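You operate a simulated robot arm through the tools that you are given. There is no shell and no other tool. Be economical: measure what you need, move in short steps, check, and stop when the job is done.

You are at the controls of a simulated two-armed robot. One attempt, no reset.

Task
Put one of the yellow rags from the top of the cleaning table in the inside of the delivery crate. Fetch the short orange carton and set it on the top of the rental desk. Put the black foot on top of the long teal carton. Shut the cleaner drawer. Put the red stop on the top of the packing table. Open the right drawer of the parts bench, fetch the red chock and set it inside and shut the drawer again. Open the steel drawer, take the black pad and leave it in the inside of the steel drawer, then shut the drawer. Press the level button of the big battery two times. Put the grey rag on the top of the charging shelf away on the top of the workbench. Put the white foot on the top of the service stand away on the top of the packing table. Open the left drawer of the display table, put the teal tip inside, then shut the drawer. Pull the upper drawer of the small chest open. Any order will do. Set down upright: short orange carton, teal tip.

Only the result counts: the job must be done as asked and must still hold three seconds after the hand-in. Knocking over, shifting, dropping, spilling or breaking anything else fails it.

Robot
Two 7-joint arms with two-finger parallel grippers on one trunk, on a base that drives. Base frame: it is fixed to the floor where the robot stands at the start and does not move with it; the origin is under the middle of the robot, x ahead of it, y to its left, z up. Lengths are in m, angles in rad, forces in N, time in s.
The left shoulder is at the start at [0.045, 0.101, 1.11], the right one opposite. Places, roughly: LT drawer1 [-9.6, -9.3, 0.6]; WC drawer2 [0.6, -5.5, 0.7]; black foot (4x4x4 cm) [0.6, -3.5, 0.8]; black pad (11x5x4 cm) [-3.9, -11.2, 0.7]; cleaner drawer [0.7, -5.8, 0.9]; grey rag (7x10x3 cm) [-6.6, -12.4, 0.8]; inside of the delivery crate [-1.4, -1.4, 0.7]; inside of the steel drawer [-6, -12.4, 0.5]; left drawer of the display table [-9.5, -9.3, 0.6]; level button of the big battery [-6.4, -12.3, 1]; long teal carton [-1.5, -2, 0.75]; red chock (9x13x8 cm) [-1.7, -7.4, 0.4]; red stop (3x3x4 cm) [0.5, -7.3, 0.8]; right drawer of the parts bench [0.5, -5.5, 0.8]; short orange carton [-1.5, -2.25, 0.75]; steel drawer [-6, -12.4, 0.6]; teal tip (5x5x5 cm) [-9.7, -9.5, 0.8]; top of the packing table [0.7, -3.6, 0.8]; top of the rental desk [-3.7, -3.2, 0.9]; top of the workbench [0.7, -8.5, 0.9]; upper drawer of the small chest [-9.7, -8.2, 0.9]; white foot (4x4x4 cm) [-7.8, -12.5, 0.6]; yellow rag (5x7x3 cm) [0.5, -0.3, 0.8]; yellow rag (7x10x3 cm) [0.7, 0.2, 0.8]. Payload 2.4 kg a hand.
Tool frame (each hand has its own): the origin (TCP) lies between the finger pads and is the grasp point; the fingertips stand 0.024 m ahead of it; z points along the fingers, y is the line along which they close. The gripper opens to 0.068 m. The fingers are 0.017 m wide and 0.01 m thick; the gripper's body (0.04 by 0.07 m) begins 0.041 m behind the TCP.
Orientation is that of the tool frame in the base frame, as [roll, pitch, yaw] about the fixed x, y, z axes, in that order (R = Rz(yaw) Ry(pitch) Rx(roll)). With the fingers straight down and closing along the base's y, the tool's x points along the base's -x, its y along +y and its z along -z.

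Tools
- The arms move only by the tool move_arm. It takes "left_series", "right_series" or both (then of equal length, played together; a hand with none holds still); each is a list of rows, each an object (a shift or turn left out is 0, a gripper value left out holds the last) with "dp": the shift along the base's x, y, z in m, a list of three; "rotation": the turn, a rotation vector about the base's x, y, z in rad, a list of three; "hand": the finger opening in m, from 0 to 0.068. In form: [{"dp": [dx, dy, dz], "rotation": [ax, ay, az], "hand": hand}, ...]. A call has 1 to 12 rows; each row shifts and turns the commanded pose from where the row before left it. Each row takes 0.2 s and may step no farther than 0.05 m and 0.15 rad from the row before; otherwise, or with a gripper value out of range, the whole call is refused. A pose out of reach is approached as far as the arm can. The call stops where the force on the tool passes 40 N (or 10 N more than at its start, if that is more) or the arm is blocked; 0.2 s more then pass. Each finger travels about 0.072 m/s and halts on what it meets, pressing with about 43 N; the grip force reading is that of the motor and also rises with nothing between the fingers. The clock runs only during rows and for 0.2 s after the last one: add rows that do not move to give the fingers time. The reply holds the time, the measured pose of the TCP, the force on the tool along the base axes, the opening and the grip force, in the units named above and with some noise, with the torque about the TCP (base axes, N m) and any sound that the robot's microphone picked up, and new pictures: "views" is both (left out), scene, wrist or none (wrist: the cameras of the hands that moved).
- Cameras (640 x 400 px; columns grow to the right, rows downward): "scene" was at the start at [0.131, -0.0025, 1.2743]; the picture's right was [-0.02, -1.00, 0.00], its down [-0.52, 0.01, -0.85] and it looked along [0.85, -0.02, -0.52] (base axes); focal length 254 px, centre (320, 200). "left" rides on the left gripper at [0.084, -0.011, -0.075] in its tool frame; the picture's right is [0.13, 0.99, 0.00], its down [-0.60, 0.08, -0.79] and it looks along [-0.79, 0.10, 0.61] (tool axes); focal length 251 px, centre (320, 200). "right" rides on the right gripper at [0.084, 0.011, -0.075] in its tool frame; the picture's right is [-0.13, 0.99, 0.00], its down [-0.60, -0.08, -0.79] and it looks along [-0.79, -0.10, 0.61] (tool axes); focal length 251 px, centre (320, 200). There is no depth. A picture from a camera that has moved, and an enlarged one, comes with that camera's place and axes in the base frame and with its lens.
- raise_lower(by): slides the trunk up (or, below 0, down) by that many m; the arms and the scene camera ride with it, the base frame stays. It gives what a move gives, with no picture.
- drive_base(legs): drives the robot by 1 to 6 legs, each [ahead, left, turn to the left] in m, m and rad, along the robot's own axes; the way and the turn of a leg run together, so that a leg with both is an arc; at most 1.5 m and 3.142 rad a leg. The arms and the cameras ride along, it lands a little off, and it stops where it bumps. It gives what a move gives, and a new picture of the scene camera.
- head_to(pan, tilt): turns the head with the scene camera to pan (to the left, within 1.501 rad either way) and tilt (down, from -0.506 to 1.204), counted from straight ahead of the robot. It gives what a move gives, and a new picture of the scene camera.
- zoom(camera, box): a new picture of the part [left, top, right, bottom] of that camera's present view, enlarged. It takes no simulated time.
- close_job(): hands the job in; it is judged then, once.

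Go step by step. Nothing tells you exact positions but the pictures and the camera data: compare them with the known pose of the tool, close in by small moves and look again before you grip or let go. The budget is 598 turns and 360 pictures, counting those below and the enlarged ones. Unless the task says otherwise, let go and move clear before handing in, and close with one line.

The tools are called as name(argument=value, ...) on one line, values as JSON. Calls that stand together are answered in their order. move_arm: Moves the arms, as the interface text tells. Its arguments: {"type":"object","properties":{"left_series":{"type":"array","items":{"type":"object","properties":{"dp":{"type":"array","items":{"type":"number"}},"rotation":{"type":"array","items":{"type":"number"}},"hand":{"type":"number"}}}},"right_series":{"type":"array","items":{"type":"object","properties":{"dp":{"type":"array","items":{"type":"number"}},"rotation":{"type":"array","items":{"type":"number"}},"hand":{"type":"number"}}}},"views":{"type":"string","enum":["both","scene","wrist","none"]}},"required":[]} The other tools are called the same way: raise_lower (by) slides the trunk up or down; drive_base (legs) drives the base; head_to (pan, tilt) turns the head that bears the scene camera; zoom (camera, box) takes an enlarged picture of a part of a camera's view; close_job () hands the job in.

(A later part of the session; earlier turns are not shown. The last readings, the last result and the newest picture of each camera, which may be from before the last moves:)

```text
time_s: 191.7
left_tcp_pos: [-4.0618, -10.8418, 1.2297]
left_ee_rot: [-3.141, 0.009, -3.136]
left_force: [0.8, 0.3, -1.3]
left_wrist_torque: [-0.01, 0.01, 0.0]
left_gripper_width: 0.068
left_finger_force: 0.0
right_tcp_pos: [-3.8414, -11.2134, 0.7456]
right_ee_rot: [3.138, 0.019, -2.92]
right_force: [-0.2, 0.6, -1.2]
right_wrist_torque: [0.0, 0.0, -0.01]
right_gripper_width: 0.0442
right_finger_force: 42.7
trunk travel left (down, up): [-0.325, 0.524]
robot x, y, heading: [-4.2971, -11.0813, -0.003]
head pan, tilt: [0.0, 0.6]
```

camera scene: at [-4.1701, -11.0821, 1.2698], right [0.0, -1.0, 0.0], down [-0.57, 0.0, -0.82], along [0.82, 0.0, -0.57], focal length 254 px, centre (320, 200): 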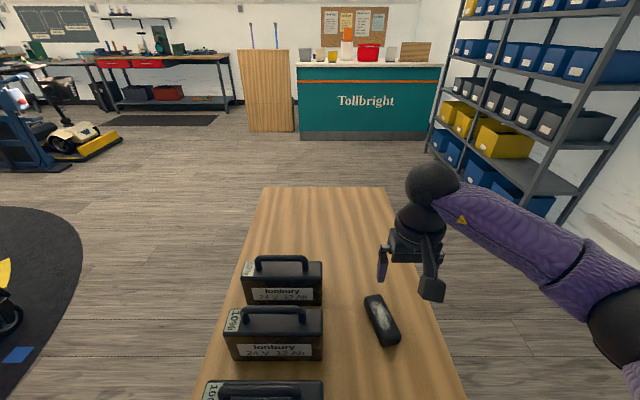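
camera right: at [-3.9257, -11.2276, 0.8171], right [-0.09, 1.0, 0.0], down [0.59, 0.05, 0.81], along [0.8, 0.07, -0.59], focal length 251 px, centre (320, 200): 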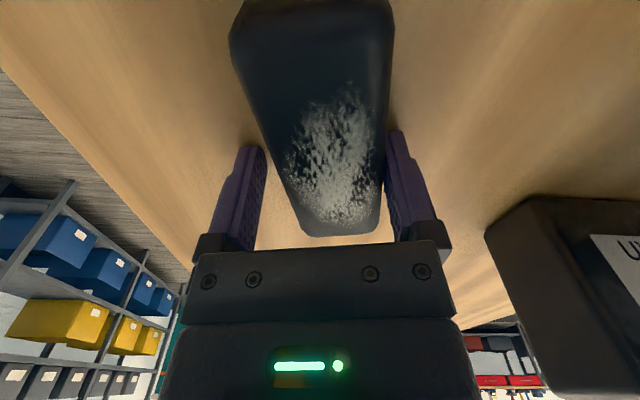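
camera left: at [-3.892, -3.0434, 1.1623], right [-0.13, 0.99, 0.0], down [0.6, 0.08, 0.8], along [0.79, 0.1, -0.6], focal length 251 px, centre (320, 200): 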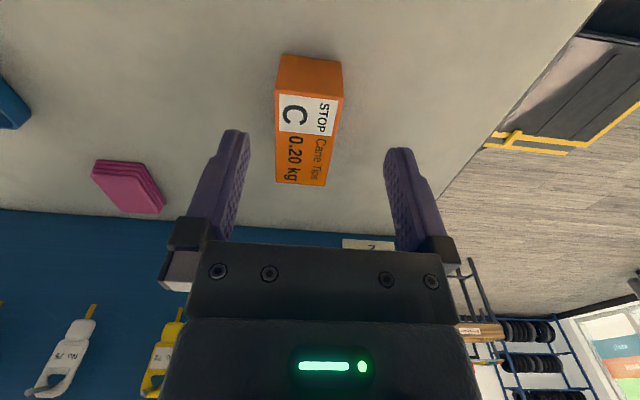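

move_arm(right_series=[{"dp": [0, 0, 0.04]}, {"dp": [0, 0, 0.05]}, {"dp": [0, 0, 0.05]}, {"dp": [0, 0, 0.05]}, {"dp": [0, 0, 0.05]}, {"dp": [-0.05, 0, 0]}, {"dp": [-0.05, 0, 0]}, {"dp": [-0.05, 0, 0]}], views="wrist")

```text
time_s: 193.5
left_tcp_pos: [-4.062, -10.8426, 1.2311]
left_ee_rot: [-3.141, 0.01, -3.137]
left_force: [0.2, 0.7, 0.1]
left_wrist_torque: [0.01, 0.02, 0.0]
left_gripper_width: 0.0681
left_finger_force: 0.0
right_tcp_pos: [-3.9873, -11.2153, 0.9883]
right_ee_rot: [3.138, 0.019, -2.922]
right_force: [0.4, -0.4, -1.0]
right_wrist_torque: [0.01, 0.01, -0.02]
right_gripper_width: 0.0443
right_finger_force: 43.3
trunk travel left (down, up): [-0.325, 0.524]
robot x, y, heading: [-4.3007, -11.0834, 0.007]
head pan, tilt: [0.0, 0.6]
camera right: at [-4.071, -11.2232, 1.0622], right [-0.09, 1.0, 0.01], down [0.59, 0.05, 0.8], along [0.8, 0.08, -0.59], focal length 251 px, centre (320, 200)
```

right: 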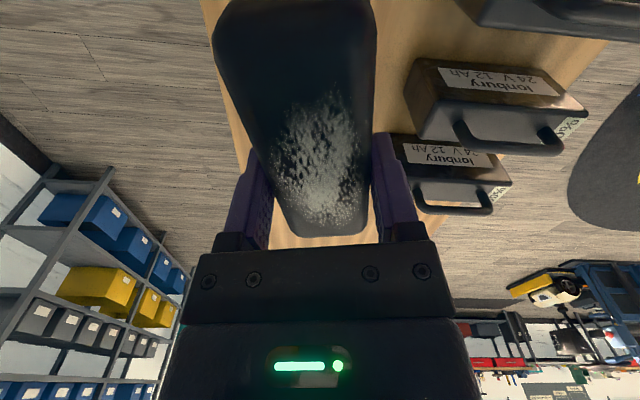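

Pad held. I back up, turn to face the back wall and view the bench.

drive_base(legs=[[-0.35, 0, 0], [0, 0, -1.57]])

head_to(pan=-0.6, tilt=0.4)

```text
time_s: 199.7
left_tcp_pos: [-4.4225, -11.3254, 1.2306]
left_ee_rot: [-3.14, 0.009, 1.55]
left_force: [-0.2, 0.2, -0.2]
left_wrist_torque: [0.05, 0.01, 0.03]
left_gripper_width: 0.0682
left_finger_force: 0.0
right_tcp_pos: [-4.796, -11.392, 0.9878]
right_ee_rot: [3.138, 0.02, 1.765]
right_force: [0.7, 0.4, -1.8]
right_wrist_torque: [-0.01, -0.02, 0.0]
right_gripper_width: 0.0443
right_finger_force: 42.9
trunk travel left (down, up): [-0.325, 0.524]
robot x, y, heading: [-4.6532, -11.0821, -1.594]
head pan, tilt: [0.0, 0.6]
camera scene: at [-4.6597, -11.2146, 1.2698], right [-1.0, 0.02, 0.0], down [0.01, 0.56, -0.82], along [-0.02, -0.82, -0.57], focal length 254 px, centre (320, 200)
```

scene: 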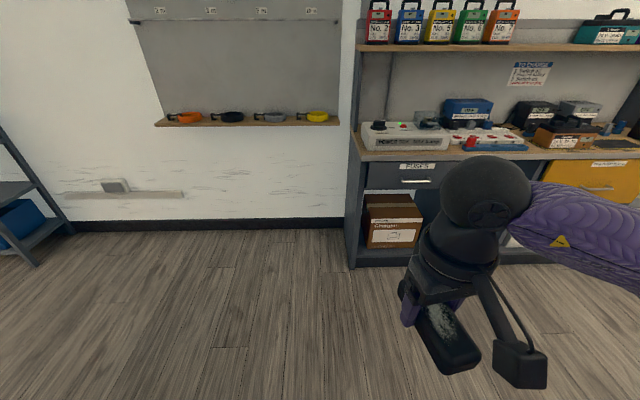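

```text
time_s: 200.7
left_tcp_pos: [-4.4201, -11.3257, 1.2305]
left_ee_rot: [-3.14, 0.01, 1.55]
left_force: [-1.1, 0.5, -0.9]
left_wrist_torque: [0.01, -0.02, 0.01]
left_gripper_width: 0.0682
left_finger_force: 0.0
right_tcp_pos: [-4.7949, -11.3914, 0.9877]
right_ee_rot: [3.138, 0.02, 1.766]
right_force: [-0.4, 0.0, -0.8]
right_wrist_torque: [-0.02, -0.03, 0.02]
right_gripper_width: 0.0443
right_finger_force: 42.3
trunk travel left (down, up): [-0.325, 0.524]
robot x, y, heading: [-4.6544, -11.078, -1.598]
head pan, tilt: [-0.6, 0.4]
camera scene: at [-4.7116, -11.2014, 1.288], right [-0.81, 0.58, 0.0], down [0.23, 0.32, -0.92], along [-0.54, -0.75, -0.39], focal length 254 px, centre (320, 200)
```

scene: 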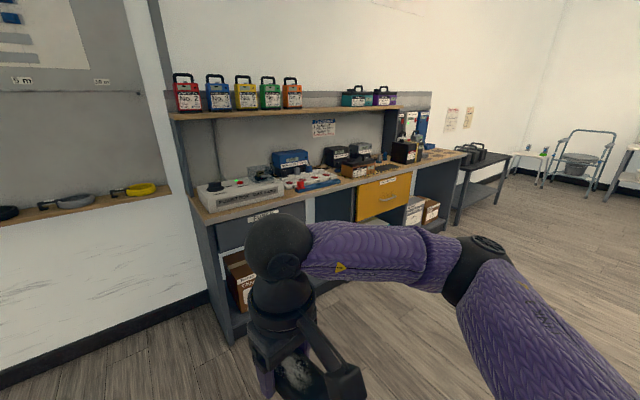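

zoom(camera="scene", box=[180, 70, 480, 257])

```text
2.13 times, centred on (330, 164) of scene
camera zoom: at [-4.7116, -11.2014, 1.288], right [-0.81, 0.58, 0.0], down [0.23, 0.32, -0.92], along [-0.54, -0.75, -0.39], focal length 541 px, centre (299, 278)
```

zoom: 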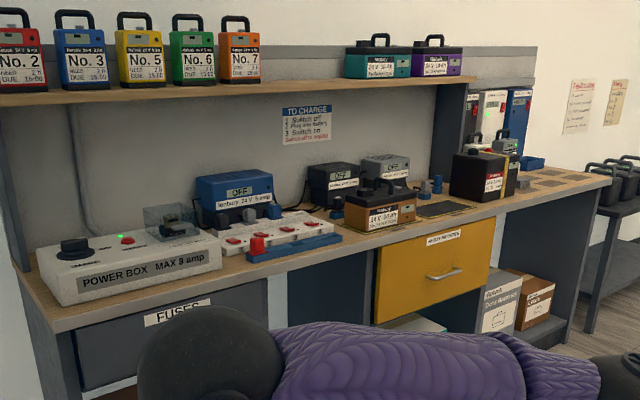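

Bench: grey "FUSES" drawer at x≈-5.07 and yellow drawer at x≈-5.85 — the latter fits [-6,-12.4]. I drive in front of it and read its label.

drive_base(legs=[[0.35, 0, 0.027], [0, -1.15, 0]])

head_to(pan=0, tilt=0.5)

```text
time_s: 208.4
left_tcp_pos: [-5.5676, -11.6799, 1.2315]
left_ee_rot: [-3.138, 0.008, 1.604]
left_force: [-0.8, -0.3, -0.1]
left_wrist_torque: [-0.01, -0.04, -0.03]
left_gripper_width: 0.068
left_finger_force: 0.0
right_tcp_pos: [-5.9365, -11.7657, 0.9875]
right_ee_rot: [3.139, 0.019, 1.818]
right_force: [0.1, -0.4, -0.6]
right_wrist_torque: [0.01, 0.01, -0.02]
right_gripper_width: 0.0444
right_finger_force: 43.0
trunk travel left (down, up): [-0.325, 0.524]
robot x, y, heading: [-5.8146, -11.4509, -1.543]
head pan, tilt: [-0.6, 0.4]
camera scene: at [-5.8639, -11.5716, 1.288], right [-0.84, 0.54, 0.0], down [0.21, 0.33, -0.92], along [-0.5, -0.77, -0.39], focal length 254 px, centre (320, 200)
```

scene: 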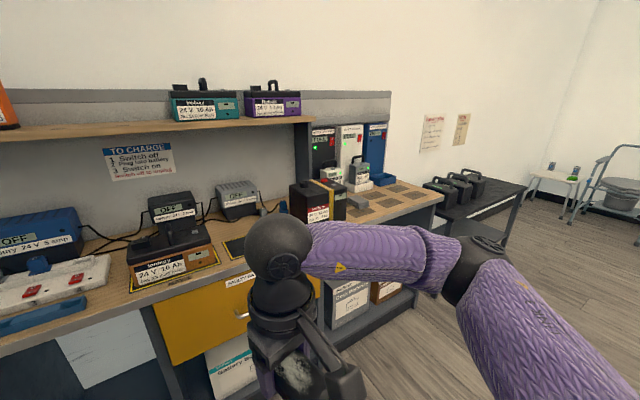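

```text
time_s: 209.4
left_tcp_pos: [-5.5666, -11.6811, 1.2311]
left_ee_rot: [-3.139, 0.009, 1.603]
left_force: [0.2, -0.1, 0.6]
left_wrist_torque: [-0.02, -0.01, -0.01]
left_gripper_width: 0.0681
left_finger_force: 0.0
right_tcp_pos: [-5.9379, -11.7653, 0.9886]
right_ee_rot: [3.14, 0.018, 1.818]
right_force: [-0.1, 0.3, -2.1]
right_wrist_torque: [0.0, -0.01, 0.01]
right_gripper_width: 0.0443
right_finger_force: 43.3
trunk travel left (down, up): [-0.325, 0.524]
robot x, y, heading: [-5.8136, -11.4475, -1.544]
head pan, tilt: [0.0, 0.499]
camera scene: at [-5.8111, -11.5847, 1.2789], right [-1.0, -0.03, 0.0], down [-0.01, 0.48, -0.88], along [0.02, -0.88, -0.48], focal length 254 px, centre (320, 200)
```

scene: 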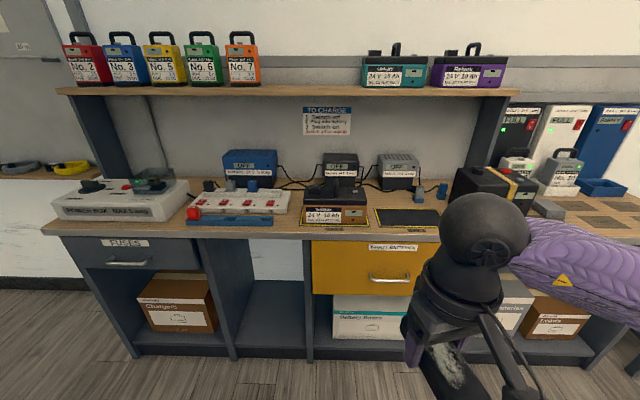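

zoom(camera="scene", box=[300, 140, 640, 340])

```text
1.88 times, centred on (470, 240) of scene
camera zoom: at [-5.8111, -11.5847, 1.2789], right [-1.0, -0.03, 0.0], down [-0.01, 0.48, -0.88], along [0.02, -0.88, -0.48], focal length 477 px, centre (38, 125)
```

zoom: 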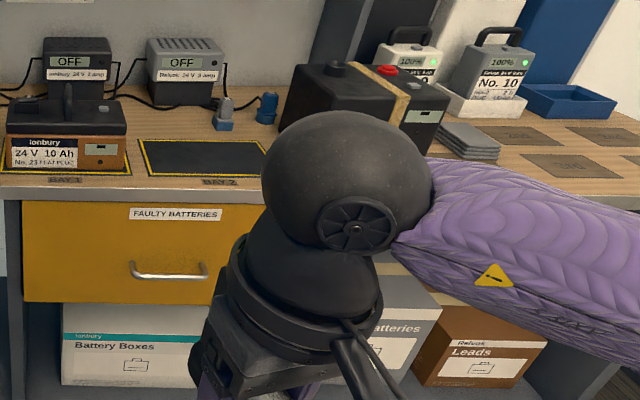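

The grey folded rag, the big battery with red button and the yellow "FAULTY BATTERIES" drawer (x≈-6.0, which matches the given place) are all here. I shift right and nearer to see the handle with the left wrist camera.

drive_base(legs=[[0.0, -0.33, -0.027], [0.22, 0, 0]])

move_arm(left_series=[{"dp": [-0.03, 0, -0.03]}, {"dp": [-0.03, 0, -0.03]}, {"dp": [-0.03, 0, -0.03]}, {"dp": [-0.03, 0, -0.03]}, {"dp": [0, 0, -0.04]}, {"dp": [0, 0, -0.04]}, {"dp": [0, 0, 0]}])

```text
time_s: 213.0
left_tcp_pos: [-5.9055, -11.9205, 1.2304]
left_ee_rot: [-3.141, 0.007, 1.577]
left_force: [0.4, 0.1, 0.0]
left_wrist_torque: [0.01, 0.03, 0.0]
left_gripper_width: 0.068
left_finger_force: 0.1
right_tcp_pos: [-6.2779, -11.9966, 0.9876]
right_ee_rot: [3.138, 0.018, 1.792]
right_force: [0.2, -1.1, -1.1]
right_wrist_torque: [-0.02, 0.01, -0.01]
right_gripper_width: 0.0447
right_finger_force: 43.0
trunk travel left (down, up): [-0.325, 0.524]
robot x, y, heading: [-6.1439, -11.6805, -1.57]
head pan, tilt: [0.0, 0.499]
camera scene: at [-6.1475, -11.819, 1.2788], right [-1.0, 0.0, 0.0], down [0.0, 0.48, -0.88], along [0.0, -0.88, -0.48], focal length 254 px, centre (320, 200)
```

scene: 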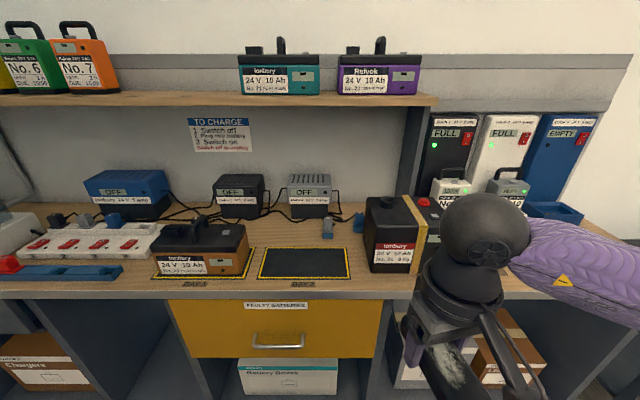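

```text
time_s: 214.6
left_tcp_pos: [-6.0246, -11.9206, 1.0304]
left_ee_rot: [3.141, 0.009, 1.574]
left_force: [-0.5, 0.5, -0.2]
left_wrist_torque: [0.01, 0.01, -0.02]
left_gripper_width: 0.068
left_finger_force: 0.0
right_tcp_pos: [-6.2789, -11.9954, 0.9891]
right_ee_rot: [3.139, 0.019, 1.793]
right_force: [0.1, 0.2, -0.6]
right_wrist_torque: [0.0, 0.0, 0.01]
right_gripper_width: 0.0442
right_finger_force: 42.9
trunk travel left (down, up): [-0.325, 0.524]
robot x, y, heading: [-6.1426, -11.6838, -1.569]
head pan, tilt: [0.0, 0.499]
camera scene: at [-6.1476, -11.8186, 1.2789], right [-1.0, 0.0, 0.0], down [0.0, 0.48, -0.88], along [0.0, -0.88, -0.48], focal length 254 px, centre (320, 200)
camera left: at [-6.0364, -11.836, 1.1043], right [0.99, 0.13, 0.0], down [0.08, -0.6, 0.8], along [0.11, -0.79, -0.6], focal length 251 px, centre (320, 200)
```

scene: 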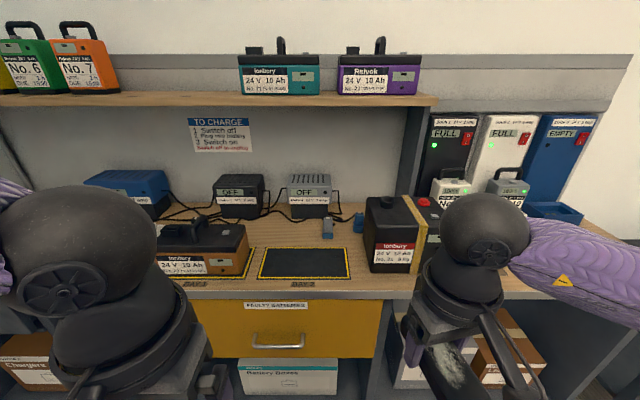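
left: 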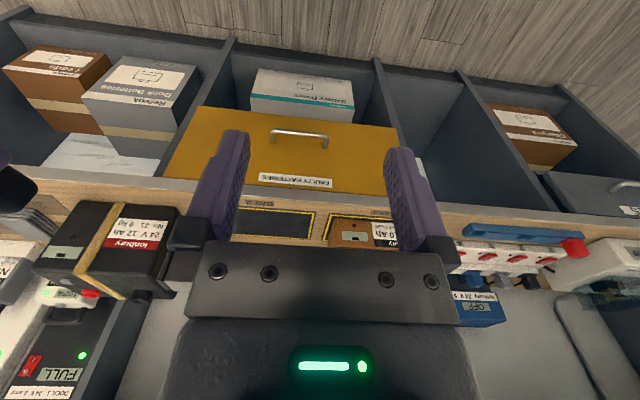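

Handle triangulated consistently at ≈[-6.033,-12.231,0.624] (bar along x). I'll turn the left gripper to point forward with fingers closing vertically, tucking the right hand (with pad) back.

move_arm(left_series=[{"dp": [0, -0.02, -0.02], "rotation": [-0.0863, -0.0863, -0.0863]}, {"dp": [0, -0.02, -0.02], "rotation": [-0.0863, -0.0863, -0.0863]}, {"dp": [0, -0.02, -0.02], "rotation": [-0.0863, -0.0863, -0.0863]}, {"dp": [0, -0.02, -0.02], "rotation": [-0.0863, -0.0863, -0.0863]}, {"dp": [0, 0, -0.02], "rotation": [-0.0863, -0.0863, -0.0863]}, {"dp": [0, 0, -0.02], "rotation": [-0.0863, -0.0863, -0.0863]}, {"dp": [0, 0, 0], "rotation": [-0.0863, -0.0863, -0.0863]}], right_series=[{"dp": [-0.01, 0.02, 0.02]}, {"dp": [-0.01, 0.02, 0.02]}, {"dp": [-0.01, 0.02, 0.02]}, {"dp": [-0.01, 0.02, 0.02]}, {"dp": [-0.01, 0.01, 0.02]}, {"dp": [0, 0, 0.02]}, {"dp": [0, 0, 0]}], views="scene")

```text
time_s: 216.2
left_tcp_pos: [-5.997, -12.0051, 0.9272]
left_ee_rot: [2.359, 0.351, 0.783]
left_force: [-0.3, -0.9, -0.1]
left_wrist_torque: [-0.01, 0.05, 0.02]
left_gripper_width: 0.0677
left_finger_force: 0.0
left hand out of reach, approached as far as the arm can: row 5, 6, 7
right_tcp_pos: [-6.3273, -11.9065, 1.1081]
right_ee_rot: [3.138, 0.018, 1.794]
right_force: [0.0, 0.5, -1.5]
right_wrist_torque: [-0.04, 0.0, 0.0]
right_gripper_width: 0.0445
right_finger_force: 42.9
trunk travel left (down, up): [-0.325, 0.524]
robot x, y, heading: [-6.1449, -11.6846, -1.571]
head pan, tilt: [0.0, 0.499]
camera scene: at [-6.1474, -11.8185, 1.2789], right [-1.0, 0.0, 0.0], down [0.0, 0.48, -0.88], along [0.0, -0.88, -0.48], focal length 254 px, centre (320, 200)
```

scene: 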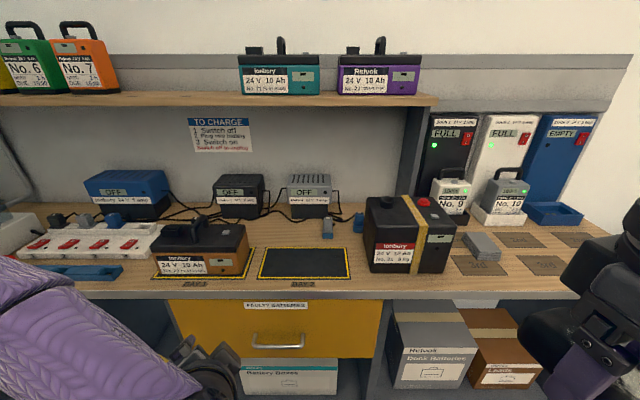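

Orientation followed fine; only the position lagged. I continue the turn while moving the hand a bit forward and outward.

move_arm(left_series=[{"dp": [0.03, -0.02, 0.02], "rotation": [-0.0863, -0.0863, -0.0863]}, {"dp": [0.03, -0.02, 0.02], "rotation": [-0.0863, -0.0863, -0.0863]}, {"dp": [0.02, -0.02, 0.0], "rotation": [-0.0863, -0.0863, -0.0863]}, {"dp": [0, -0.02, 0], "rotation": [-0.0863, -0.0863, -0.0863]}, {"dp": [0, 0, 0], "rotation": [-0.0863, -0.0863, -0.0863]}, {"dp": [0, 0, 0], "rotation": [-0.0863, -0.0863, -0.0863]}, {"dp": [0, 0, 0], "rotation": [-0.0863, -0.0863, -0.0863]}], views="scene")

```text
time_s: 217.8
left_tcp_pos: [-5.9182, -12.0902, 0.9665]
left_ee_rot: [1.573, 0.006, -0.009]
left_force: [0.2, 0.7, 0.3]
left_wrist_torque: [0.06, -0.01, -0.01]
left_gripper_width: 0.068
left_finger_force: 0.1
left hand out of reach, approached as far as the arm can: row 1
right_tcp_pos: [-6.3277, -11.9056, 1.1084]
right_ee_rot: [3.137, 0.021, 1.792]
right_force: [-0.5, -0.8, -0.2]
right_wrist_torque: [0.0, -0.05, 0.03]
right_gripper_width: 0.0442
right_finger_force: 42.8
trunk travel left (down, up): [-0.325, 0.524]
robot x, y, heading: [-6.1464, -11.6837, -1.578]
head pan, tilt: [0.0, 0.499]
camera scene: at [-6.1474, -11.8185, 1.2789], right [-1.0, 0.0, 0.0], down [0.0, 0.48, -0.88], along [0.0, -0.88, -0.48], focal length 254 px, centre (320, 200)
```

scene: 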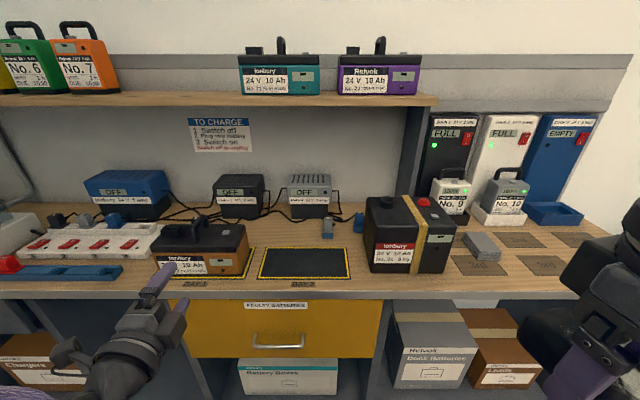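

The gripper now points at the drawer with fingers closing vertically. I lower the trunk and shift so that it faces the handle.

drive_base(legs=[[0, -0.115, 0.007]])

raise_lower(by=-0.325)

move_arm(left_series=[{"dp": [0, 0, 0]}])

```text
time_s: 219.0
left_tcp_pos: [-6.0301, -12.0889, 0.9673]
left_ee_rot: [1.573, 0.008, -0.001]
left_force: [1.0, 0.8, 0.5]
left_wrist_torque: [0.0, 0.01, -0.01]
left_gripper_width: 0.0678
left_finger_force: 0.1
right_tcp_pos: [-6.4425, -11.9088, 1.1077]
right_ee_rot: [3.136, 0.018, 1.798]
right_force: [-0.1, -0.1, -1.2]
right_wrist_torque: [0.01, -0.02, 0.01]
right_gripper_width: 0.0447
right_finger_force: 43.2
trunk travel left (down, up): [-0.325, 0.524]
robot x, y, heading: [-6.2633, -11.6878, -1.562]
head pan, tilt: [0.0, 0.499]
camera scene: at [-6.2625, -11.8192, 1.2789], right [-1.0, -0.01, 0.0], down [0.0, 0.48, -0.88], along [0.01, -0.88, -0.48], focal length 254 px, centre (320, 200)
```

scene: 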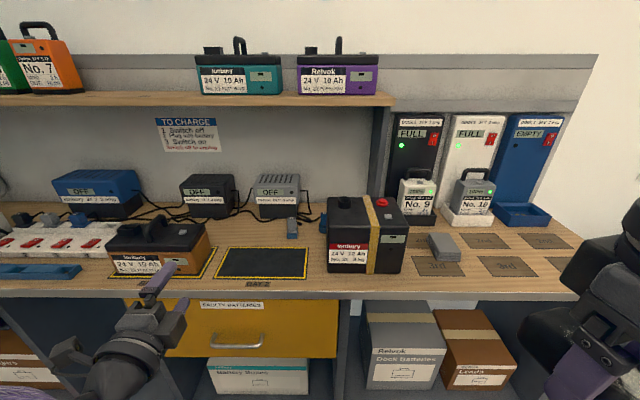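

```text
time_s: 221.4
left_tcp_pos: [-6.0298, -12.0891, 0.6906]
left_ee_rot: [1.583, 0.007, 0.001]
left_force: [-0.2, 0.0, 0.3]
left_wrist_torque: [0.04, -0.01, -0.02]
left_gripper_width: 0.0678
left_finger_force: 0.0
right_tcp_pos: [-6.4413, -11.9135, 0.833]
right_ee_rot: [3.136, 0.023, 1.796]
right_force: [3.8, -25.6, -0.9]
right_wrist_torque: [0.08, 0.02, 0.17]
right_gripper_width: 0.0446
right_finger_force: 43.0
trunk travel left (down, up): [-0.052, 0.798]
robot x, y, heading: [-6.2649, -11.6818, -1.558]
head pan, tilt: [0.0, 0.499]
stopped: the force on the tool passed its limit at 54 N (the readings are from after the stop); the commanded pose is now the measured one
```

```text
time_s: 221.8
left_tcp_pos: [-6.0294, -12.089, 0.6905]
left_ee_rot: [1.584, 0.007, 0.0]
left_force: [0.0, 0.5, 0.7]
left_wrist_torque: [-0.01, 0.04, 0.01]
left_gripper_width: 0.0682
left_finger_force: 0.0
right_tcp_pos: [-6.4408, -11.9124, 0.8344]
right_ee_rot: [3.137, 0.021, 1.797]
right_force: [9.2, -31.6, -2.1]
right_wrist_torque: [0.14, -0.01, 0.03]
right_gripper_width: 0.0444
right_finger_force: 43.3
trunk travel left (down, up): [-0.052, 0.798]
robot x, y, heading: [-6.2596, -11.6825, -1.558]
head pan, tilt: [0.0, 0.499]
camera scene: at [-6.2613, -11.8948, 0.999], right [-1.0, -0.01, 0.0], down [0.0, 0.48, -0.88], along [0.01, -0.88, -0.48], focal length 254 px, centre (320, 200)
camera left: at [-5.947, -12.0143, 0.6795], right [0.14, -0.01, 0.99], down [-0.6, 0.79, 0.09], along [-0.79, -0.61, 0.1], focal length 251 px, centre (320, 200)
```

scene: 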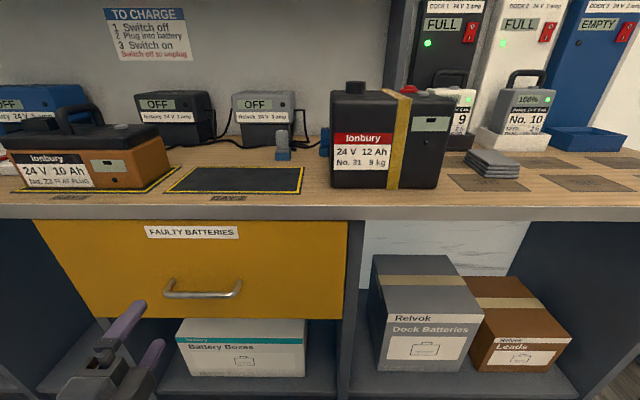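
left: 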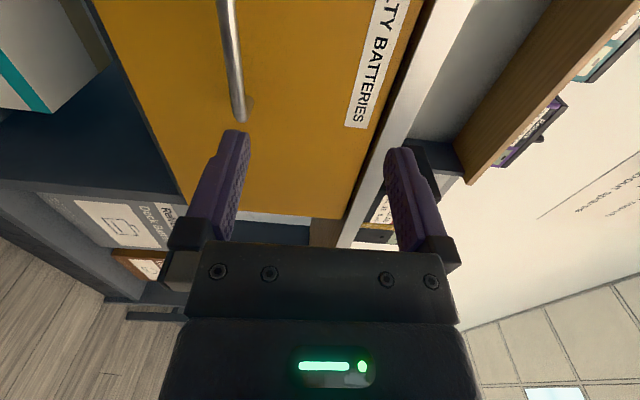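

The lowered torso presses on my tucked right hand; I free it by moving it forward and up.

move_arm(right_series=[{"dp": [-0.02, -0.03, 0.01]}, {"dp": [-0.02, -0.03, 0.03]}, {"dp": [-0.02, -0.02, 0.04]}, {"dp": [-0.02, 0, 0.04]}, {"dp": [0, 0, 0.03]}], views="scene")

```text
time_s: 223.0
left_tcp_pos: [-6.0303, -12.0903, 0.6907]
left_ee_rot: [1.585, 0.007, 0.001]
left_force: [0.8, 0.0, 0.4]
left_wrist_torque: [-0.02, 0.02, -0.01]
left_gripper_width: 0.068
left_finger_force: 0.0
right_tcp_pos: [-6.4763, -12.0362, 0.9218]
right_ee_rot: [3.138, 0.018, 1.798]
right_force: [0.0, -0.3, -1.2]
right_wrist_torque: [-0.01, -0.01, 0.02]
right_gripper_width: 0.0444
right_finger_force: 43.2
right hand out of reach, approached as far as the arm can: row 3, 4, 5
trunk travel left (down, up): [-0.052, 0.798]
robot x, y, heading: [-6.2606, -11.686, -1.561]
head pan, tilt: [0.0, 0.499]
camera scene: at [-6.2614, -11.8948, 0.9991], right [-1.0, -0.01, 0.0], down [0.0, 0.48, -0.88], along [0.01, -0.88, -0.48], focal length 254 px, centre (320, 200)
```

scene: 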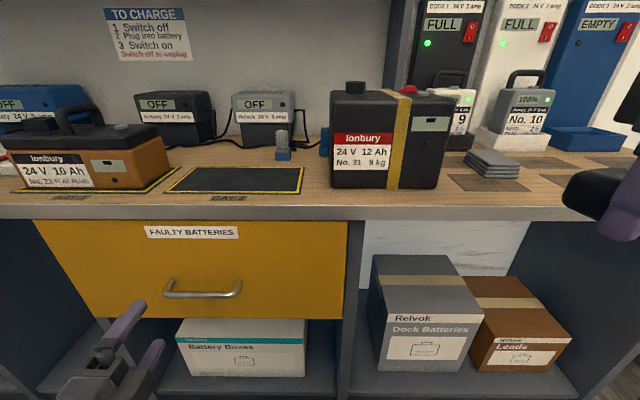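

move_arm(left_series=[{"dp": [0, 0, -0.035]}, {"dp": [0, 0, -0.033]}, {"dp": [0, -0.03, 0]}, {"dp": [0, -0.03, 0]}, {"dp": [0, 0, 0]}])

```text
time_s: 224.2
left_tcp_pos: [-6.0285, -12.15, 0.6222]
left_ee_rot: [1.585, 0.007, 0.001]
left_force: [-0.2, -0.9, -0.7]
left_wrist_torque: [0.02, -0.01, 0.03]
left_gripper_width: 0.0683
left_finger_force: 0.1
right_tcp_pos: [-6.4761, -12.0351, 0.9219]
right_ee_rot: [3.139, 0.02, 1.797]
right_force: [0.3, -0.1, -0.6]
right_wrist_torque: [0.0, 0.04, 0.0]
right_gripper_width: 0.0447
right_finger_force: 42.9
trunk travel left (down, up): [-0.052, 0.798]
robot x, y, heading: [-6.2578, -11.6851, -1.563]
head pan, tilt: [0.0, 0.499]
camera scene: at [-6.2613, -11.8948, 0.9991], right [-1.0, -0.01, 0.0], down [0.0, 0.48, -0.88], along [0.01, -0.88, -0.48], focal length 254 px, centre (320, 200)
camera left: at [-5.9467, -12.0742, 0.6107], right [0.14, -0.01, 0.99], down [-0.6, 0.79, 0.09], along [-0.79, -0.61, 0.1], focal length 251 px, centre (320, 200)
```

scene: 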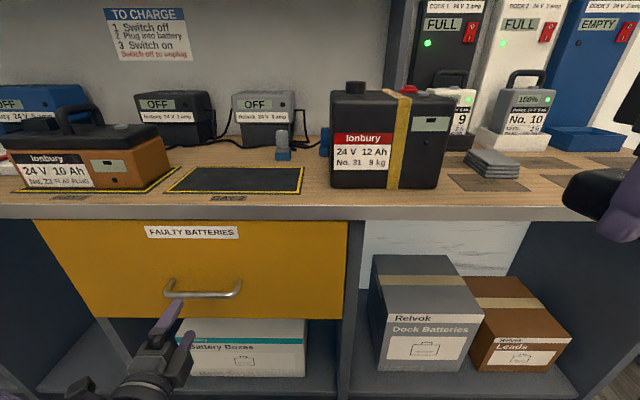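
left: 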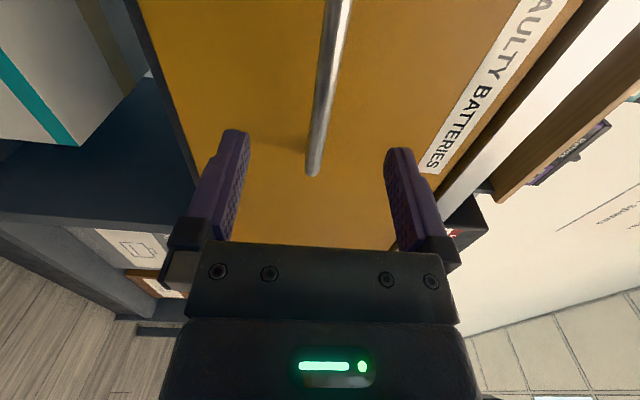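

move_arm(left_series=[{"dp": [0, -0.03, 0]}, {"dp": [0, -0.02, 0]}, {"dp": [0, -0.015, 0]}, {"dp": [0, -0.008, 0]}, {"dp": [0, 0, 0]}], views="wrist")

```text
time_s: 225.4
left_tcp_pos: [-6.0297, -12.2229, 0.6216]
left_ee_rot: [1.582, 0.006, 0.0]
left_force: [0.2, -0.8, -0.5]
left_wrist_torque: [-0.01, -0.01, 0.03]
left_gripper_width: 0.068
left_finger_force: 0.0
right_tcp_pos: [-6.4771, -12.0355, 0.9215]
right_ee_rot: [3.138, 0.02, 1.798]
right_force: [-0.2, -0.4, -1.1]
right_wrist_torque: [-0.01, 0.01, -0.01]
right_gripper_width: 0.0446
right_finger_force: 42.6
trunk travel left (down, up): [-0.052, 0.798]
robot x, y, heading: [-6.2619, -11.6836, -1.561]
head pan, tilt: [0.0, 0.499]
camera left: at [-5.947, -12.1476, 0.6112], right [0.14, -0.01, 0.99], down [-0.6, 0.79, 0.09], along [-0.79, -0.61, 0.1], focal length 251 px, centre (320, 200)
```

left: 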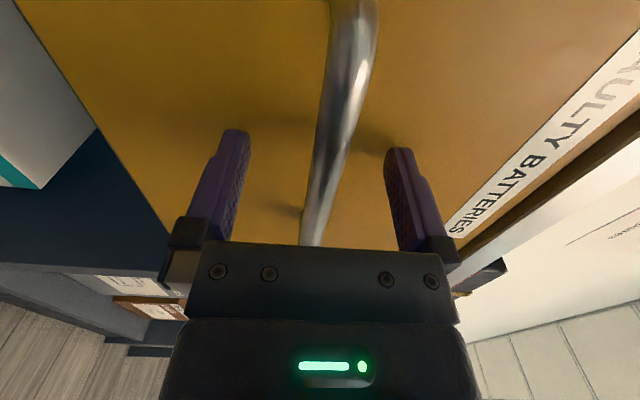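

The bar is between the fingers. Close on it.

move_arm(left_series=[{"hand": 0.0}, {"hand": 0.0}, {"hand": 0.0}, {"hand": 0.0}, {"hand": 0.0}], views="wrist")

```text
time_s: 226.6
left_tcp_pos: [-6.0303, -12.2225, 0.6216]
left_ee_rot: [1.584, 0.007, 0.0]
left_force: [1.4, -2.8, 5.5]
left_wrist_torque: [0.06, -0.24, -0.08]
left_gripper_width: 0.0126
left_finger_force: 32.8
right_tcp_pos: [-6.4778, -12.0357, 0.9214]
right_ee_rot: [3.137, 0.02, 1.799]
right_force: [0.3, 0.0, -1.2]
right_wrist_torque: [-0.01, -0.05, -0.03]
right_gripper_width: 0.0446
right_finger_force: 43.1
trunk travel left (down, up): [-0.052, 0.798]
robot x, y, heading: [-6.2587, -11.6849, -1.561]
head pan, tilt: [0.0, 0.499]
camera left: at [-5.9471, -12.1475, 0.6117], right [0.14, -0.01, 0.99], down [-0.6, 0.79, 0.09], along [-0.79, -0.61, 0.1], focal length 251 px, centre (320, 200)
```

left: 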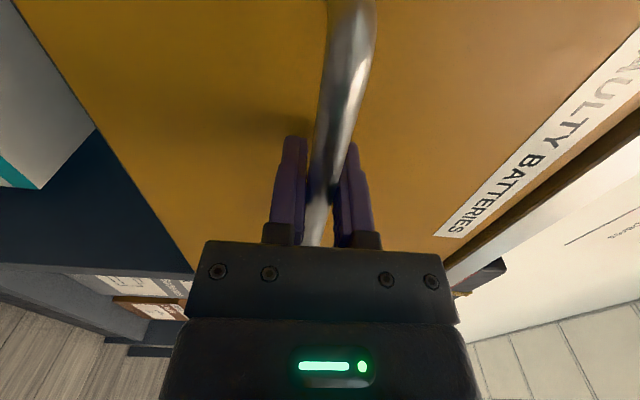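

Gripped. I pull the drawer open with small arm steps.

move_arm(left_series=[{"dp": [0, 0.01, 0]}, {"dp": [0, 0.02, 0]}, {"dp": [0, 0.02, 0]}, {"dp": [0, 0.02, 0]}, {"dp": [0, 0.02, 0]}, {"dp": [0, 0, 0]}], views="scene")

```text
time_s: 228.0
left_tcp_pos: [-6.0294, -12.1333, 0.6232]
left_ee_rot: [1.58, 0.006, 0.003]
left_force: [12.6, -2.2, 25.3]
left_wrist_torque: [0.13, -0.24, -0.14]
left_gripper_width: 0.0129
left_finger_force: 32.5
right_tcp_pos: [-6.4762, -12.0353, 0.9233]
right_ee_rot: [3.14, 0.022, 1.796]
right_force: [1.3, -1.1, -1.3]
right_wrist_torque: [-0.01, 0.01, -0.03]
right_gripper_width: 0.0444
right_finger_force: 43.3
trunk travel left (down, up): [-0.052, 0.798]
robot x, y, heading: [-6.2614, -11.6832, -1.564]
head pan, tilt: [0.0, 0.499]
camera scene: at [-6.261, -11.8934, 0.9997], right [-1.0, -0.01, 0.0], down [0.0, 0.48, -0.88], along [0.01, -0.88, -0.48], focal length 254 px, centre (320, 200)
```

scene: 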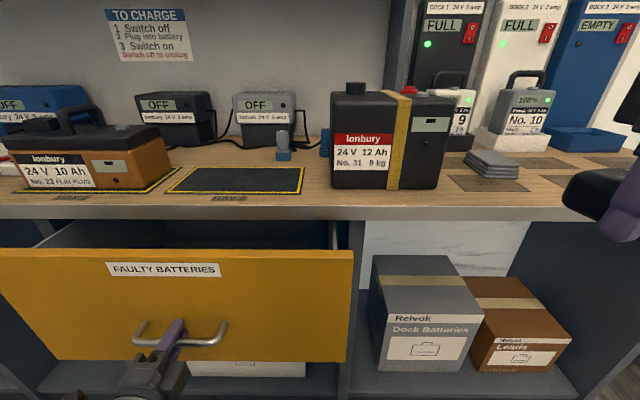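

It slides. I relieve the vertical load slightly and continue pulling by backing the base.

move_arm(left_series=[{"dp": [0.001, 0.02, 0.002]}, {"dp": [0, 0.02, 0.0]}], views="none")

drive_base(legs=[[-0.1, 0, 0]])

```text
time_s: 228.6
left_tcp_pos: [-6.0299, -12.0919, 0.6235]
left_ee_rot: [1.592, 0.007, 0.0]
left_force: [6.7, 0.4, -7.1]
left_wrist_torque: [0.0, -0.21, -0.16]
left_gripper_width: 0.0129
left_finger_force: 32.4
right_tcp_pos: [-6.476, -12.0366, 0.9222]
right_ee_rot: [3.136, 0.017, 1.797]
right_force: [0.4, 0.1, -0.5]
right_wrist_torque: [-0.03, 0.01, 0.05]
right_gripper_width: 0.0445
right_finger_force: 42.7
trunk travel left (down, up): [-0.052, 0.798]
robot x, y, heading: [-6.2594, -11.6816, -1.565]
head pan, tilt: [0.0, 0.499]
```

```text
time_s: 229.7
left_tcp_pos: [-6.0296, -11.9952, 0.6218]
left_ee_rot: [1.59, 0.007, 0.0]
left_force: [11.0, 2.3, -33.0]
left_wrist_torque: [-0.15, -0.33, 0.0]
left_gripper_width: 0.013
left_finger_force: 32.9
right_tcp_pos: [-6.4757, -11.9388, 0.9216]
right_ee_rot: [3.141, 0.019, 1.798]
right_force: [0.0, 0.7, -1.0]
right_wrist_torque: [-0.01, -0.01, 0.0]
right_gripper_width: 0.0446
right_finger_force: 42.5
trunk travel left (down, up): [-0.052, 0.798]
robot x, y, heading: [-6.2615, -11.586, -1.562]
head pan, tilt: [0.0, 0.499]
camera scene: at [-6.2606, -11.7979, 0.9985], right [-1.0, -0.01, 0.0], down [-0.01, 0.48, -0.88], along [0.01, -0.88, -0.48], focal length 254 px, centre (320, 200)
```

scene: 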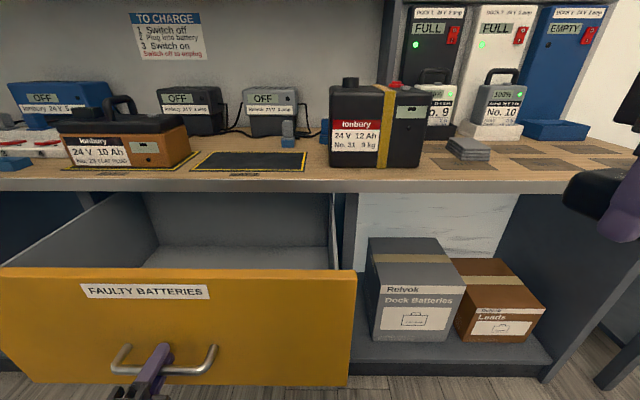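

Drawer is open ~0.23 m and empty. I release the handle and draw back.

move_arm(left_series=[{"hand": 0.068}, {"hand": 0.068}, {"hand": 0.068}, {"hand": 0.068}, {"dp": [0, 0.03, 0]}, {"dp": [0, 0.03, 0]}], views="none")

drive_base(legs=[[-0.15, 0, 0]])

raise_lower(by=0.2)

```text
time_s: 231.1
left_tcp_pos: [-6.0278, -11.9393, 0.6357]
left_ee_rot: [1.588, 0.006, 0.002]
left_force: [-0.7, -0.2, -0.5]
left_wrist_torque: [0.03, -0.01, 0.0]
left_gripper_width: 0.0679
left_finger_force: 0.1
left hand out of reach, approached as far as the arm can: row 6
right_tcp_pos: [-6.4776, -11.9367, 0.9212]
right_ee_rot: [3.137, 0.018, 1.797]
right_force: [-0.1, -0.9, -0.7]
right_wrist_torque: [-0.02, -0.02, 0.0]
right_gripper_width: 0.0443
right_finger_force: 42.9
trunk travel left (down, up): [-0.052, 0.798]
robot x, y, heading: [-6.2632, -11.5861, -1.564]
head pan, tilt: [0.0, 0.499]
```

```text
time_s: 232.5
left_tcp_pos: [-6.03, -11.7902, 0.6354]
left_ee_rot: [1.587, 0.008, -0.002]
left_force: [0.7, 0.3, -0.6]
left_wrist_torque: [0.0, -0.01, 0.01]
left_gripper_width: 0.0682
left_finger_force: 0.1
right_tcp_pos: [-6.4792, -11.7867, 0.9221]
right_ee_rot: [3.139, 0.02, 1.796]
right_force: [-0.2, -0.4, -1.1]
right_wrist_torque: [0.01, -0.03, -0.02]
right_gripper_width: 0.0446
right_finger_force: 43.4
trunk travel left (down, up): [-0.052, 0.798]
robot x, y, heading: [-6.262, -11.4361, -1.563]
head pan, tilt: [0.0, 0.499]
camera scene: at [-6.2639, -11.6466, 0.9991], right [-1.0, -0.01, 0.0], down [0.0, 0.48, -0.88], along [0.01, -0.88, -0.48], focal length 254 px, centre (320, 200)
```

scene: 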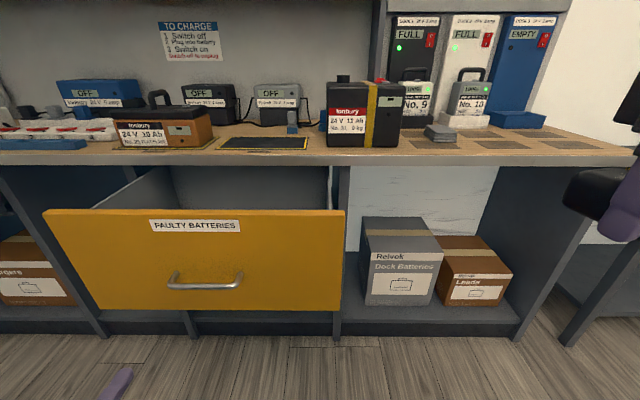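

```text
time_s: 234.7
left_tcp_pos: [-6.0285, -11.7806, 0.8836]
left_ee_rot: [1.426, 0.005, -0.002]
left_force: [0.3, -0.4, 0.0]
left_wrist_torque: [0.01, 0.0, 0.0]
left_gripper_width: 0.0681
left_finger_force: 0.1
right_tcp_pos: [-6.4796, -11.7866, 1.1213]
right_ee_rot: [3.139, 0.018, 1.798]
right_force: [0.7, 0.7, -1.2]
right_wrist_torque: [-0.04, 0.01, 0.0]
right_gripper_width: 0.0443
right_finger_force: 42.9
trunk travel left (down, up): [-0.252, 0.598]
robot x, y, heading: [-6.2627, -11.4318, -1.566]
head pan, tilt: [0.0, 0.499]
```

Drawer interior is clear (x≈-6.30..-5.77, z≈0.52..0.77). I fold the left hand back to pointing down and high, and turn the right hand so its camera will be sideways.

move_arm(left_series=[{"dp": [0.01, 0, 0.04], "rotation": [0.0863, 0.0863, 0.0863]}, {"dp": [0.01, 0, 0.04], "rotation": [0.0863, 0.0863, 0.0863]}, {"dp": [0.01, 0, 0.03], "rotation": [0.0863, 0.0863, 0.0863]}, {"dp": [0.01, 0, 0.03], "rotation": [0.0863, 0.0863, 0.0863]}, {"dp": [0.01, 0, 0.03], "rotation": [0.0863, 0.0863, 0.0863]}, {"dp": [0, 0.01, 0.03], "rotation": [0.0863, 0.0863, 0.0863]}, {"dp": [0, 0.01, 0.03], "rotation": [0.0863, 0.0863, 0.0863]}, {"dp": [0, 0.01, 0], "rotation": [0.0863, 0.0863, 0.0863]}, {"rotation": [0.0863, 0.0863, 0.0863]}, {"rotation": [0.0863, 0.0863, 0.0863]}, {"rotation": [0.0863, 0.0863, 0.0863]}, {"rotation": [0.0863, 0.0863, 0.0863]}], right_series=[{"rotation": [0, 0, 0.15]}, {"rotation": [0, 0, 0.15]}, {"rotation": [0, 0, 0.15]}, {"rotation": [0, 0, 0.15]}, {"rotation": [0, 0, 0.15]}, {"rotation": [0, 0, 0.15]}, {"rotation": [0, 0, 0.15]}, {"rotation": [0, 0, 0.15]}, {"rotation": [0, 0, 0.145]}, {}, {}, {}], views="scene")

```text
time_s: 237.3
left_tcp_pos: [-5.9606, -11.7917, 1.0926]
left_ee_rot: [2.807, 0.16, 1.386]
left_force: [-0.5, 0.0, 0.1]
left_wrist_torque: [0.06, 0.02, 0.0]
left_gripper_width: 0.068
left_finger_force: 0.0
left hand out of reach, approached as far as the arm can: row 1, 2, 3
right_tcp_pos: [-6.3638, -11.6764, 1.0508]
right_ee_rot: [3.138, 0.019, 3.139]
right_force: [1.4, 0.8, -2.7]
right_wrist_torque: [-0.01, 0.0, 0.0]
right_gripper_width: 0.0443
right_finger_force: 42.6
right hand out of reach, approached as far as the arm can: row 2, 3, 4, 5, 6, 7, 8, 9
trunk travel left (down, up): [-0.252, 0.598]
robot x, y, heading: [-6.2618, -11.4342, -1.565]
head pan, tilt: [0.0, 0.499]
camera scene: at [-6.2642, -11.5863, 1.2048], right [-1.0, -0.01, 0.0], down [0.0, 0.48, -0.88], along [0.01, -0.88, -0.48], focal length 254 px, centre (320, 200)
```

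scene: 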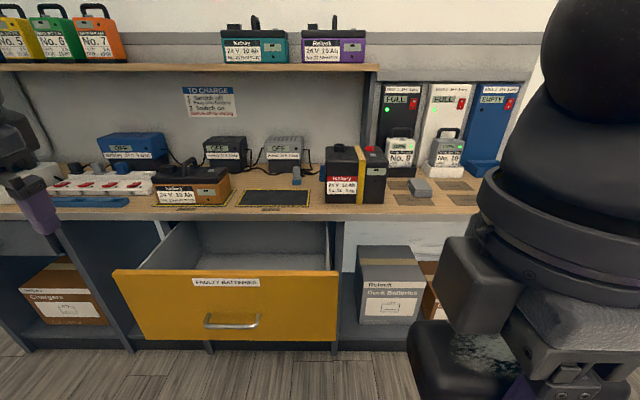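

move_arm(left_series=[{"rotation": [0.0863, 0.0863, 0.0863]}, {"rotation": [0.0863, 0.0863, 0.0863]}, {}, {}, {}, {}], right_series=[{"dp": [0.0, -0.03, -0.04]}, {"dp": [0.0, -0.03, -0.04]}, {"dp": [0.0, -0.03, -0.04]}, {"dp": [0, 0, -0.04]}, {"dp": [0, 0, -0.04]}, {}], views="scene")

```text
time_s: 238.7
left_tcp_pos: [-5.9586, -11.7927, 1.0921]
left_ee_rot: [2.993, 0.004, 1.575]
left_force: [0.0, -0.4, 0.3]
left_wrist_torque: [0.02, -0.03, 0.0]
left_gripper_width: 0.0679
left_finger_force: 0.0
right_tcp_pos: [-6.3362, -11.7017, 0.9312]
right_ee_rot: [3.136, 0.023, 3.134]
right_force: [-0.5, -0.2, -0.4]
right_wrist_torque: [0.01, -0.02, 0.03]
right_gripper_width: 0.0446
right_finger_force: 42.5
right hand out of reach, approached as far as the arm can: row 1, 2, 3, 4, 5
trunk travel left (down, up): [-0.252, 0.598]
robot x, y, heading: [-6.2637, -11.433, -1.559]
head pan, tilt: [0.0, 0.499]
camera scene: at [-6.2643, -11.5863, 1.2049], right [-1.0, -0.01, 0.0], down [0.0, 0.48, -0.88], along [0.01, -0.88, -0.48], focal length 254 px, centre (320, 200)
```

scene: 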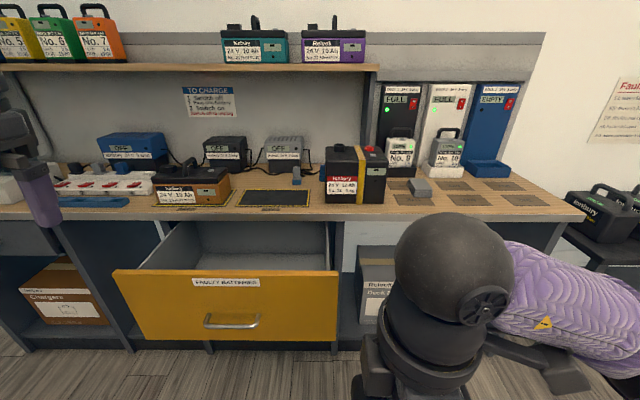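

This yaw limits the reach. I try the opposite yaw for the right hand.

move_arm(right_series=[{"rotation": [0, 0, -0.15]}, {"rotation": [0, 0, -0.15]}, {"rotation": [0, 0, -0.15]}, {"rotation": [0, 0, -0.15]}, {"rotation": [0, 0, -0.15]}, {"rotation": [0, 0, -0.15]}, {"rotation": [0, 0, -0.15]}, {"rotation": [0, 0, -0.15]}, {"rotation": [0, 0, -0.15]}, {"rotation": [0, 0, -0.15]}, {"rotation": [0, 0, -0.15]}, {"rotation": [0, 0, -0.15]}], views="none")

move_arm(right_series=[{"rotation": [0, 0, -0.15]}, {"rotation": [0, 0, -0.15]}, {"rotation": [0, 0, -0.15]}, {"rotation": [0, 0, -0.15]}, {"rotation": [0, 0, -0.15]}, {"rotation": [0, 0, -0.15]}, {"rotation": [0, 0, -0.15]}, {"rotation": [0, 0, -0.15]}, {"rotation": [0, 0, -0.13]}, {}], views="scene")

```text
time_s: 241.3
left_tcp_pos: [-5.9596, -11.7921, 1.093]
left_ee_rot: [2.995, 0.006, 1.575]
left_force: [0.5, -1.0, 0.2]
left_wrist_torque: [-0.01, -0.01, -0.03]
left_gripper_width: 0.068
left_finger_force: 0.0
right_tcp_pos: [-6.3369, -11.7013, 0.9322]
right_ee_rot: [3.138, 0.019, 1.337]
right_force: [-0.4, 0.1, -1.2]
right_wrist_torque: [0.03, 0.03, 0.01]
right_gripper_width: 0.044
right_finger_force: 42.6
trunk travel left (down, up): [-0.252, 0.598]
robot x, y, heading: [-6.2654, -11.4388, -1.566]
head pan, tilt: [0.0, 0.499]
```

```text
time_s: 243.5
left_tcp_pos: [-5.9593, -11.7919, 1.0922]
left_ee_rot: [2.995, 0.005, 1.575]
left_force: [0.2, 0.5, 0.8]
left_wrist_torque: [0.01, -0.02, 0.0]
left_gripper_width: 0.0679
left_finger_force: 0.1
right_tcp_pos: [-6.337, -11.7005, 0.932]
right_ee_rot: [3.139, 0.019, 0.008]
right_force: [-0.2, 0.0, -0.9]
right_wrist_torque: [0.01, -0.01, -0.04]
right_gripper_width: 0.0445
right_finger_force: 43.4
trunk travel left (down, up): [-0.252, 0.598]
robot x, y, heading: [-6.2661, -11.4364, -1.567]
head pan, tilt: [0.0, 0.499]
camera scene: at [-6.2642, -11.5863, 1.2049], right [-1.0, -0.01, 0.0], down [0.0, 0.48, -0.88], along [0.01, -0.88, -0.48], focal length 254 px, centre (320, 200)
```

scene: 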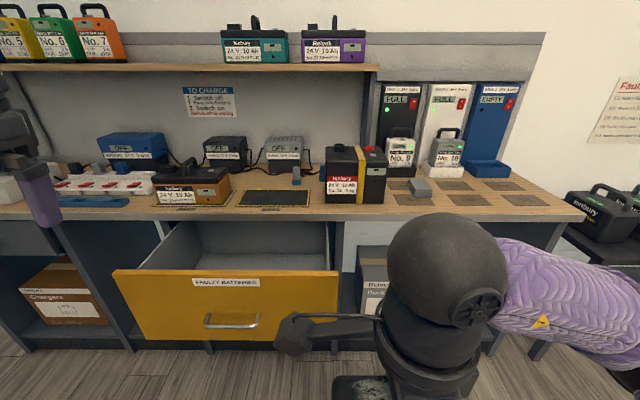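

That yaw works. Now test its forward reach.

move_arm(right_series=[{"dp": [-0.02, -0.04, 0]}, {"dp": [-0.02, -0.04, 0]}, {"dp": [-0.02, -0.04, 0]}, {}], views="wrist")

```text
time_s: 244.5
left_tcp_pos: [-5.9587, -11.792, 1.0922]
left_ee_rot: [2.994, 0.004, 1.573]
left_force: [0.5, 1.1, 0.3]
left_wrist_torque: [0.02, 0.02, 0.02]
left_gripper_width: 0.0679
left_finger_force: 0.0
right_tcp_pos: [-6.3967, -11.8228, 0.9315]
right_ee_rot: [3.137, 0.021, 0.011]
right_force: [-0.6, 0.5, -1.0]
right_wrist_torque: [0.02, -0.01, -0.03]
right_gripper_width: 0.0445
right_finger_force: 42.6
trunk travel left (down, up): [-0.252, 0.598]
robot x, y, heading: [-6.2615, -11.4371, -1.566]
head pan, tilt: [0.0, 0.499]
camera right: at [-6.3095, -11.8313, 1.0058], right [-0.12, -0.99, 0.01], down [-0.59, 0.07, 0.8], along [-0.8, 0.09, -0.59], focal length 251 px, centre (320, 200)
```

right: 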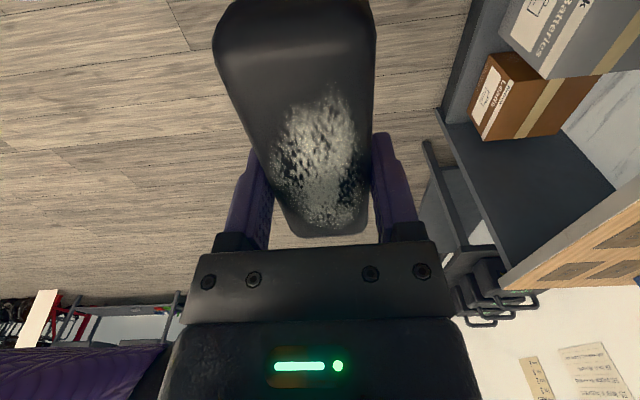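

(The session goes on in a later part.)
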